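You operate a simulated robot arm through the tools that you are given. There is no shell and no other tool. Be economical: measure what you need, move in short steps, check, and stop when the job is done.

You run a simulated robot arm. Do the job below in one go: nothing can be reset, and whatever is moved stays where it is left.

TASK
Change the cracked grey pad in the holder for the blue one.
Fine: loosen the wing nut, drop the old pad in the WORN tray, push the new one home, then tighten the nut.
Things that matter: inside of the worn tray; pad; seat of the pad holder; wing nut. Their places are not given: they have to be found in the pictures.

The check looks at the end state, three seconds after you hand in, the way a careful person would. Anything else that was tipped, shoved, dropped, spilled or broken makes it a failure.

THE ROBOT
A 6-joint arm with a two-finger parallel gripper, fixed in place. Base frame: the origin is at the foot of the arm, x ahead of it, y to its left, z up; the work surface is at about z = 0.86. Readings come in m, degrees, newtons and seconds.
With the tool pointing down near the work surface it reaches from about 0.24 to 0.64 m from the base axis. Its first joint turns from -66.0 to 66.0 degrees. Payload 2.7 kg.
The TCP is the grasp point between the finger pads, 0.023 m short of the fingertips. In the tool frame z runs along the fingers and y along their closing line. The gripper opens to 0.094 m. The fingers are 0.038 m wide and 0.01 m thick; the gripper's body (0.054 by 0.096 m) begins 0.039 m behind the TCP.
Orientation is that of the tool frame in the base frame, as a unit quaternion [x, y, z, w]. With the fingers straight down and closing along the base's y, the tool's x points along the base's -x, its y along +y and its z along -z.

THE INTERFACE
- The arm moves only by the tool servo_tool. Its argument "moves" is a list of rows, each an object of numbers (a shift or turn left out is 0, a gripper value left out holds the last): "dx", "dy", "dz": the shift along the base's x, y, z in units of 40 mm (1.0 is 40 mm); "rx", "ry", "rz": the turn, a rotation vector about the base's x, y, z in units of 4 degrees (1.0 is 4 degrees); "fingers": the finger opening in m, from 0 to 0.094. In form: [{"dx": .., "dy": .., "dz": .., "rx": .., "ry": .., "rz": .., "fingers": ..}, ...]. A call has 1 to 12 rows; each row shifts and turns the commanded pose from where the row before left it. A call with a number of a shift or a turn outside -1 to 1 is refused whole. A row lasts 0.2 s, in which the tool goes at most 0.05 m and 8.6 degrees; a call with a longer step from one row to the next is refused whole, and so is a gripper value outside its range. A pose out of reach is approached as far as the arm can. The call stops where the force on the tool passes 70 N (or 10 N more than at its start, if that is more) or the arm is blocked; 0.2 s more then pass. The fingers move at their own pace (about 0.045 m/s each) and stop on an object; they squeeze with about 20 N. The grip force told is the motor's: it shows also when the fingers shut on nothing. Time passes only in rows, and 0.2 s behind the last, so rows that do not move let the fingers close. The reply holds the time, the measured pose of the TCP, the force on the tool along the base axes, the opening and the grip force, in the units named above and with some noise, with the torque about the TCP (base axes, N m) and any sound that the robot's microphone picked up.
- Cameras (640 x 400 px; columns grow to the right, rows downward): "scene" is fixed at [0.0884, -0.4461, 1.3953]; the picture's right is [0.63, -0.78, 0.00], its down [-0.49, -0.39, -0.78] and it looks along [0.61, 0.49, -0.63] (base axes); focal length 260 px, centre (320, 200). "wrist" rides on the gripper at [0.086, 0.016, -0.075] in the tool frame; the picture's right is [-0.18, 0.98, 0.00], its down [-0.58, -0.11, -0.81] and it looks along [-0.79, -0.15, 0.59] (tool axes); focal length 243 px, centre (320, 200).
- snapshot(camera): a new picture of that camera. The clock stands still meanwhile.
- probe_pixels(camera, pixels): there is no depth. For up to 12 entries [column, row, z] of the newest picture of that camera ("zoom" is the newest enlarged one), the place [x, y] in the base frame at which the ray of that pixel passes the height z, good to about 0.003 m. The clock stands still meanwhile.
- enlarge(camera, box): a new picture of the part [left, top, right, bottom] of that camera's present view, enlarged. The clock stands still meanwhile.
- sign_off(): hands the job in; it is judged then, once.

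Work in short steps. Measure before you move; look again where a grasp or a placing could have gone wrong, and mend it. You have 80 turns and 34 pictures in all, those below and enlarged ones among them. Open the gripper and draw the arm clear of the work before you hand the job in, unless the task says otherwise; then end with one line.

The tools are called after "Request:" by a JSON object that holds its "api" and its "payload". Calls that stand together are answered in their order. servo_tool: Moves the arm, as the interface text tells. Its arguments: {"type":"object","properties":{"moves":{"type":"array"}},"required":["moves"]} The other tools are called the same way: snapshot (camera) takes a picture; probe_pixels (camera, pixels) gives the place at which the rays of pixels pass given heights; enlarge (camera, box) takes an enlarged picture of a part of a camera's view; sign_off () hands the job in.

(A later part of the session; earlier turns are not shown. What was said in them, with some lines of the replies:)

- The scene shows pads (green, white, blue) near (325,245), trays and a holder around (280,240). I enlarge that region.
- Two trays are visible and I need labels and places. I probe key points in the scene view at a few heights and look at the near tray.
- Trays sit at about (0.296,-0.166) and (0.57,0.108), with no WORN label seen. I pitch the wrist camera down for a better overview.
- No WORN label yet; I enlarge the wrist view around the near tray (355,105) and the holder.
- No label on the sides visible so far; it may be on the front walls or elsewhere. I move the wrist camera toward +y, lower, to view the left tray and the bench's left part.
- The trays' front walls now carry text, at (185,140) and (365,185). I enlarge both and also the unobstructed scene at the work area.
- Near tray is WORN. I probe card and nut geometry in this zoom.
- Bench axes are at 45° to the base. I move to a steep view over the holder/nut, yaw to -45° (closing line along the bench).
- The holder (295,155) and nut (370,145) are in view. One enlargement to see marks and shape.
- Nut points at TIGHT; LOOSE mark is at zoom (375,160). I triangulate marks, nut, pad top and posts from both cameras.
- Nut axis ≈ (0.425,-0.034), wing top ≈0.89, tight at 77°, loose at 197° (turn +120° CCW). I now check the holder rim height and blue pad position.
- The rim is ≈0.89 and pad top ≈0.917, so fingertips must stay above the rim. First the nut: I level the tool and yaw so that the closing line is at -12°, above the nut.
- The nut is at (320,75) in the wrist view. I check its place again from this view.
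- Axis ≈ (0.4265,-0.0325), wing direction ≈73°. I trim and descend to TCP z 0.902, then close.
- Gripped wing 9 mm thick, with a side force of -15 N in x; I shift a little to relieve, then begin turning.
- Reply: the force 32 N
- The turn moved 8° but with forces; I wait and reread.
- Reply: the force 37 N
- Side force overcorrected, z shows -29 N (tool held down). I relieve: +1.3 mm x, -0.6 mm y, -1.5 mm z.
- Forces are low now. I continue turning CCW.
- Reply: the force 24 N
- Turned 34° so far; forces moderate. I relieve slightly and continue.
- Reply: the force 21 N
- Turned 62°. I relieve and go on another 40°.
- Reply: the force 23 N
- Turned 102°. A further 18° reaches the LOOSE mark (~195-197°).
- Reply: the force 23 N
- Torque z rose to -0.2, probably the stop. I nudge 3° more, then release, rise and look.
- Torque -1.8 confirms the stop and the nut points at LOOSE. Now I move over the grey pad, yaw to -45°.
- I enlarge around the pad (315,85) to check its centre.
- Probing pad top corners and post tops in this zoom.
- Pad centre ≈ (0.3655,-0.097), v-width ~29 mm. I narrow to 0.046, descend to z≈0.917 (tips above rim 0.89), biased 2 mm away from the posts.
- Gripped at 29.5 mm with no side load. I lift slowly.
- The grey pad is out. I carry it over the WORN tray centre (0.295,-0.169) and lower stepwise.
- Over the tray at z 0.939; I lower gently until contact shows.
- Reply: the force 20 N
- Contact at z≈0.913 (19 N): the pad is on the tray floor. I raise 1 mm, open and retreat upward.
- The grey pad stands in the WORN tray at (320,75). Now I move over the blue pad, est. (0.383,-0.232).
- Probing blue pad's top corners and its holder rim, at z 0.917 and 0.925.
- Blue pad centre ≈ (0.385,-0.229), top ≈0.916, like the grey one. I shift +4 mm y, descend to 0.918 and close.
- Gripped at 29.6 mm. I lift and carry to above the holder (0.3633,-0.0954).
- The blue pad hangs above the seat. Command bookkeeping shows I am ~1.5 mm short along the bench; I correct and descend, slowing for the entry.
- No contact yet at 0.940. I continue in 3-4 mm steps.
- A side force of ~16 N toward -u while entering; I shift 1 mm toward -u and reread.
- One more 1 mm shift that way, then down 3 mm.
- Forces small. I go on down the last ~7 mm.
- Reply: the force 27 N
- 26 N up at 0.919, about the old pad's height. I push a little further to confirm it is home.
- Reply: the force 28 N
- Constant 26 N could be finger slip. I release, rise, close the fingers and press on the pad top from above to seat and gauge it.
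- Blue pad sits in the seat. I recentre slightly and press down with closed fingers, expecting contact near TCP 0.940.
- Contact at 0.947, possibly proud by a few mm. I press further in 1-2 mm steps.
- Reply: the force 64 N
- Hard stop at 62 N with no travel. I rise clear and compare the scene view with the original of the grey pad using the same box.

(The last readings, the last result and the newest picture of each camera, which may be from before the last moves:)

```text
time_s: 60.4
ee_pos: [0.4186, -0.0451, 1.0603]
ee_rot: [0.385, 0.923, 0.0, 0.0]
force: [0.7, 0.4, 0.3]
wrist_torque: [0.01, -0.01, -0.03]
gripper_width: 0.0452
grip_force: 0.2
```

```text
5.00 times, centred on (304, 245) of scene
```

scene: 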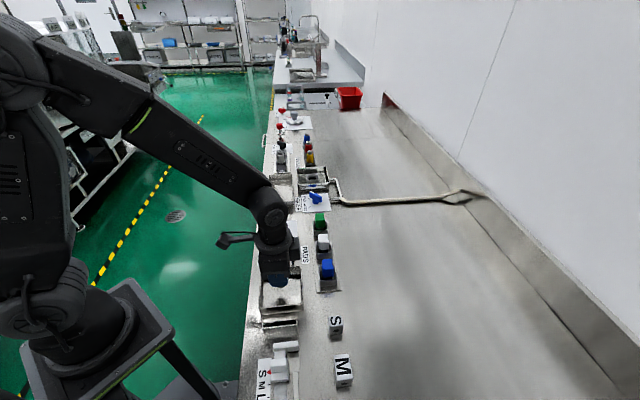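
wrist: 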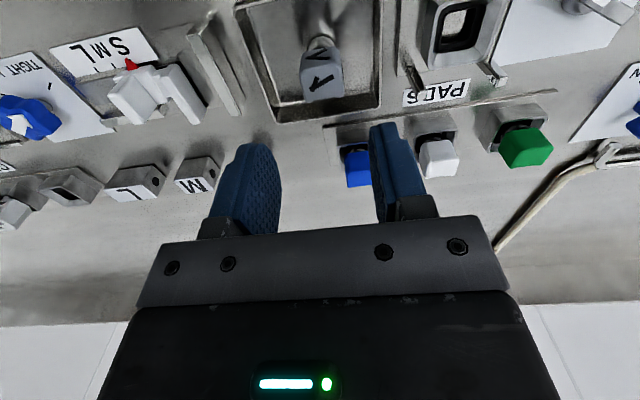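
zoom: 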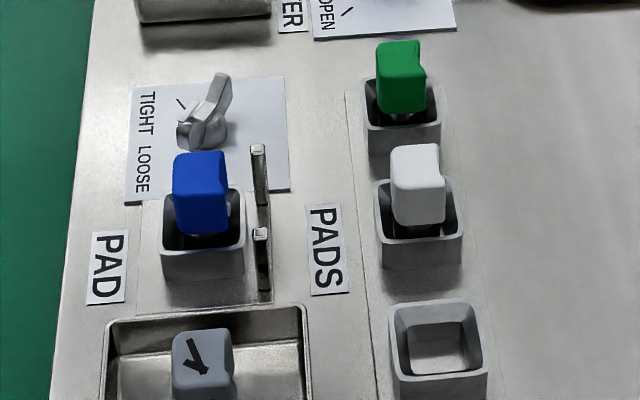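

The blue pad sits at exactly the height the grey one had (top edge row ~153), so it is home. Now back to the nut: yaw +64° and above (0.4235,-0.035).

Request:
{"api": "servo_tool", "payload": {"moves": [{"rz": 1, "dx": 0.02, "dy": 0.04}, {"rz": 1, "dx": 0.02, "dy": 0.04}, {"rz": 1, "dx": 0.02, "dy": 0.04}, {"rz": 1, "dx": 0.02, "dy": 0.04}, {"rz": 1, "dx": 0.02, "dy": 0.04}, {"rz": 1, "dx": 0.02, "dy": 0.04}, {"rz": 1}, {"rz": 1}, {"rz": 1}, {"rz": 1}, {"rz": 1}, {"rz": 1}]}}

Request:
{"api": "servo_tool", "payload": {"moves": [{"rz": 1, "dz": -0.5}, {"rz": 1, "dz": -0.5}, {"rz": 1, "dz": -0.5}, {"rz": 0.9, "dz": -0.5}, {"dz": -0.5}, {}]}}

```text
time_s: 63.0
ee_pos: [0.4223, -0.0346, 1.0595]
ee_rot: [-0.025, 1.0, 0.001, 0.0]
force: [-0.5, 0.6, -0.1]
wrist_torque: [-0.02, 0.02, 0.05]
gripper_width: 0.045
grip_force: 0.1
```

```text
time_s: 64.4
ee_pos: [0.4224, -0.0342, 0.9599]
ee_rot: [-0.161, 0.987, 0.0, 0.0]
force: [-0.7, 0.0, 0.2]
wrist_torque: [0.01, 0.02, -0.01]
gripper_width: 0.045
grip_force: 0.1
```

Aligned; I descend to 0.902 and close on the wing.

Request:
{"api": "servo_tool", "payload": {"moves": [{"dx": 0.03, "dz": -0.4}, {"dz": -0.4}, {"dz": -0.35}, {"dz": -0.3}, {}]}}

Request:
{"api": "servo_tool", "payload": {"moves": [{"fingers": 0.0}, {}, {}, {}]}}

```text
time_s: 65.6
ee_pos: [0.4235, -0.0341, 0.9011]
ee_rot: [-0.16, 0.987, 0.001, -0.001]
force: [-0.1, -0.2, 0.6]
wrist_torque: [0.0, 0.06, 0.01]
gripper_width: 0.0451
grip_force: 0.1
```

```text
time_s: 66.6
ee_pos: [0.423, -0.0349, 0.9026]
ee_rot: [-0.157, 0.988, 0.001, 0.0]
force: [-1.3, 3.1, 0.5]
wrist_torque: [-0.01, 0.05, -1.67]
gripper_width: 0.0097
grip_force: 44.9
```

Well centred (torque from pressing the stop). I turn clockwise.

Request:
{"api": "servo_tool", "payload": {"moves": [{"rz": -1}, {"rz": -1}, {"rz": -1}, {"rz": -1}, {"rz": -1}, {"rz": -1}, {"rz": -1}, {"rz": -1}, {"rz": -1}, {"rz": -1}, {}]}}

```text
time_s: 69.0
ee_pos: [0.4238, -0.033, 0.9015]
ee_rot: [0.188, 0.982, 0.001, 0.001]
force: [-8.5, 29.8, 24.7]
wrist_torque: [0.42, 0.12, 0.0]
gripper_width: 0.0088
grip_force: 45.0
```

40° turned; I relieve the 30 N in +y and continue.

Request:
{"api": "servo_tool", "payload": {"moves": [{"dx": -0.01, "dy": 0.04, "dz": 0.02}, {"rz": -0.9}, {"rz": -0.9}, {"rz": -0.9}, {"rz": -0.9}, {"rz": -0.9}, {"rz": -0.9}, {"rz": -0.9}, {"rz": -0.9}, {"rz": -0.9}, {}]}}

```text
time_s: 71.4
ee_pos: [0.4243, -0.0312, 0.9018]
ee_rot: [0.454, 0.891, 0.001, 0.002]
force: [26.9, 21.6, -27.5]
wrist_torque: [0.69, 0.25, 0.04]
gripper_width: 0.0089
grip_force: 45.0
```

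Turned ~72°. I relieve (+x,+y,-z) and continue.

Request:
{"api": "servo_tool", "payload": {"moves": [{"dx": 0.035, "dy": 0.025, "dz": -0.02}, {"rz": -0.9}, {"rz": -0.9}, {"rz": -0.9}, {"rz": -0.9}, {"rz": -0.9}, {"rz": -0.9}, {"rz": -0.9}, {"rz": -0.9}, {}]}}

```text
time_s: 73.6
ee_pos: [0.4259, -0.032, 0.9004]
ee_rot: [0.662, 0.75, 0.001, 0.0]
force: [15.1, 15.5, 1.4]
wrist_torque: [0.04, -0.04, 0.05]
gripper_width: 0.0086
grip_force: 44.4
```

Turned 101°; about 21° left. I relieve and turn 20° more.

Request:
{"api": "servo_tool", "payload": {"moves": [{"dx": 0.02, "dy": 0.018}, {"rz": -0.9}, {"rz": -0.9}, {"rz": -0.9}, {"rz": -0.9}, {"rz": -0.9}, {"rz": -0.4}, {}]}}

```text
time_s: 75.4
ee_pos: [0.4261, -0.032, 0.9012]
ee_rot: [0.779, 0.627, 0.0, -0.001]
force: [19.3, -2.4, -3.4]
wrist_torque: [-1.43, 0.26, 0.06]
gripper_width: 0.0091
grip_force: 44.8
```

No stop torque yet; I turn a few degrees more until the torque rises.

Request:
{"api": "servo_tool", "payload": {"moves": [{"dx": 0.025, "rz": -0.5}, {"rz": -0.4}, {}]}}

```text
time_s: 76.2
ee_pos: [0.4269, -0.0319, 0.9016]
ee_rot: [0.799, 0.602, 0.0, 0.0]
force: [8.4, -9.9, 7.2]
wrist_torque: [0.02, -0.12, 0.9]
gripper_width: 0.0091
grip_force: 45.2
```

Torque 0.9 has built up: the tight stop. A final 1.6° firm nudge.

Request:
{"api": "servo_tool", "payload": {"moves": [{"rz": -0.4}, {}]}}

```text
time_s: 76.8
ee_pos: [0.4252, -0.0311, 0.9012]
ee_rot: [0.806, 0.591, 0.0, 0.001]
force: [10.3, -13.0, 8.3]
wrist_torque: [0.51, -0.27, 1.76]
gripper_width: 0.0094
grip_force: 44.8
```

Torque 1.8 Nm at the stop, tight. I open, rise and look.

Request:
{"api": "servo_tool", "payload": {"moves": [{"fingers": 0.05}, {}, {}, {"dz": 0.4}, {"dz": 0.6}, {"dz": 1}, {"dz": 1}, {"dz": 1}, {"dz": 1, "dy": 1}, {"dy": 1}, {"dy": 1}, {"dy": 1}]}}

Request:
{"api": "enlarge", "payload": {"camera": "scene", "box": [240, 205, 384, 295]}}

```text
refused: row 9 steps farther than a row can; nothing moved
```

```text
4.44 times, centred on (312, 250) of scene
```

zoom: 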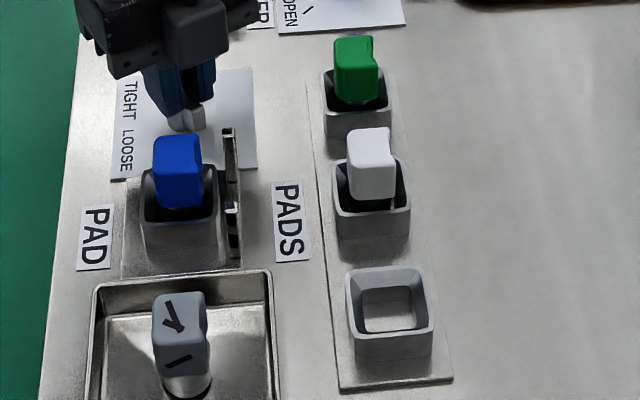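

The retreat was refused for one long row; I repeat it with legal steps. Pads look right.

Request:
{"api": "servo_tool", "payload": {"moves": [{"fingers": 0.05}, {}, {}, {"dz": 0.4}, {"dz": 0.6}, {"dz": 1}, {"dz": 1}, {"dz": 1}, {"dy": 1}, {"dy": 1}, {"dy": 1}, {"dy": 1}]}}

Request:
{"api": "enlarge", "payload": {"camera": "scene", "box": [240, 205, 368, 285]}}

```text
time_s: 79.4
ee_pos: [0.4265, 0.13, 1.0616]
ee_rot: [0.807, 0.591, 0.0, 0.0]
force: [0.6, 1.2, -0.2]
wrist_torque: [-0.02, 0.02, -0.04]
gripper_width: 0.0501
grip_force: 0.1
```

```text
5.00 times, centred on (304, 245) of scene
```

zoom: 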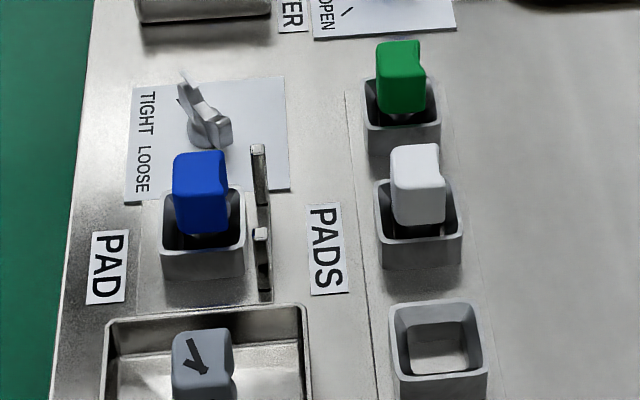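

The nut is back in its original TIGHT pose, the blue pad is home, the grey pad is in WORN, and the arm is clear. I hand in.

Request:
{"api": "sign_off", "payload": {}}

```text
The job is handed in.
```

The cracked grey pad is in the WORN tray, the blue pad is pushed home in the holder, and the wing nut is tightened back to its TIGHT stop; I handed the job in with the arm clear.
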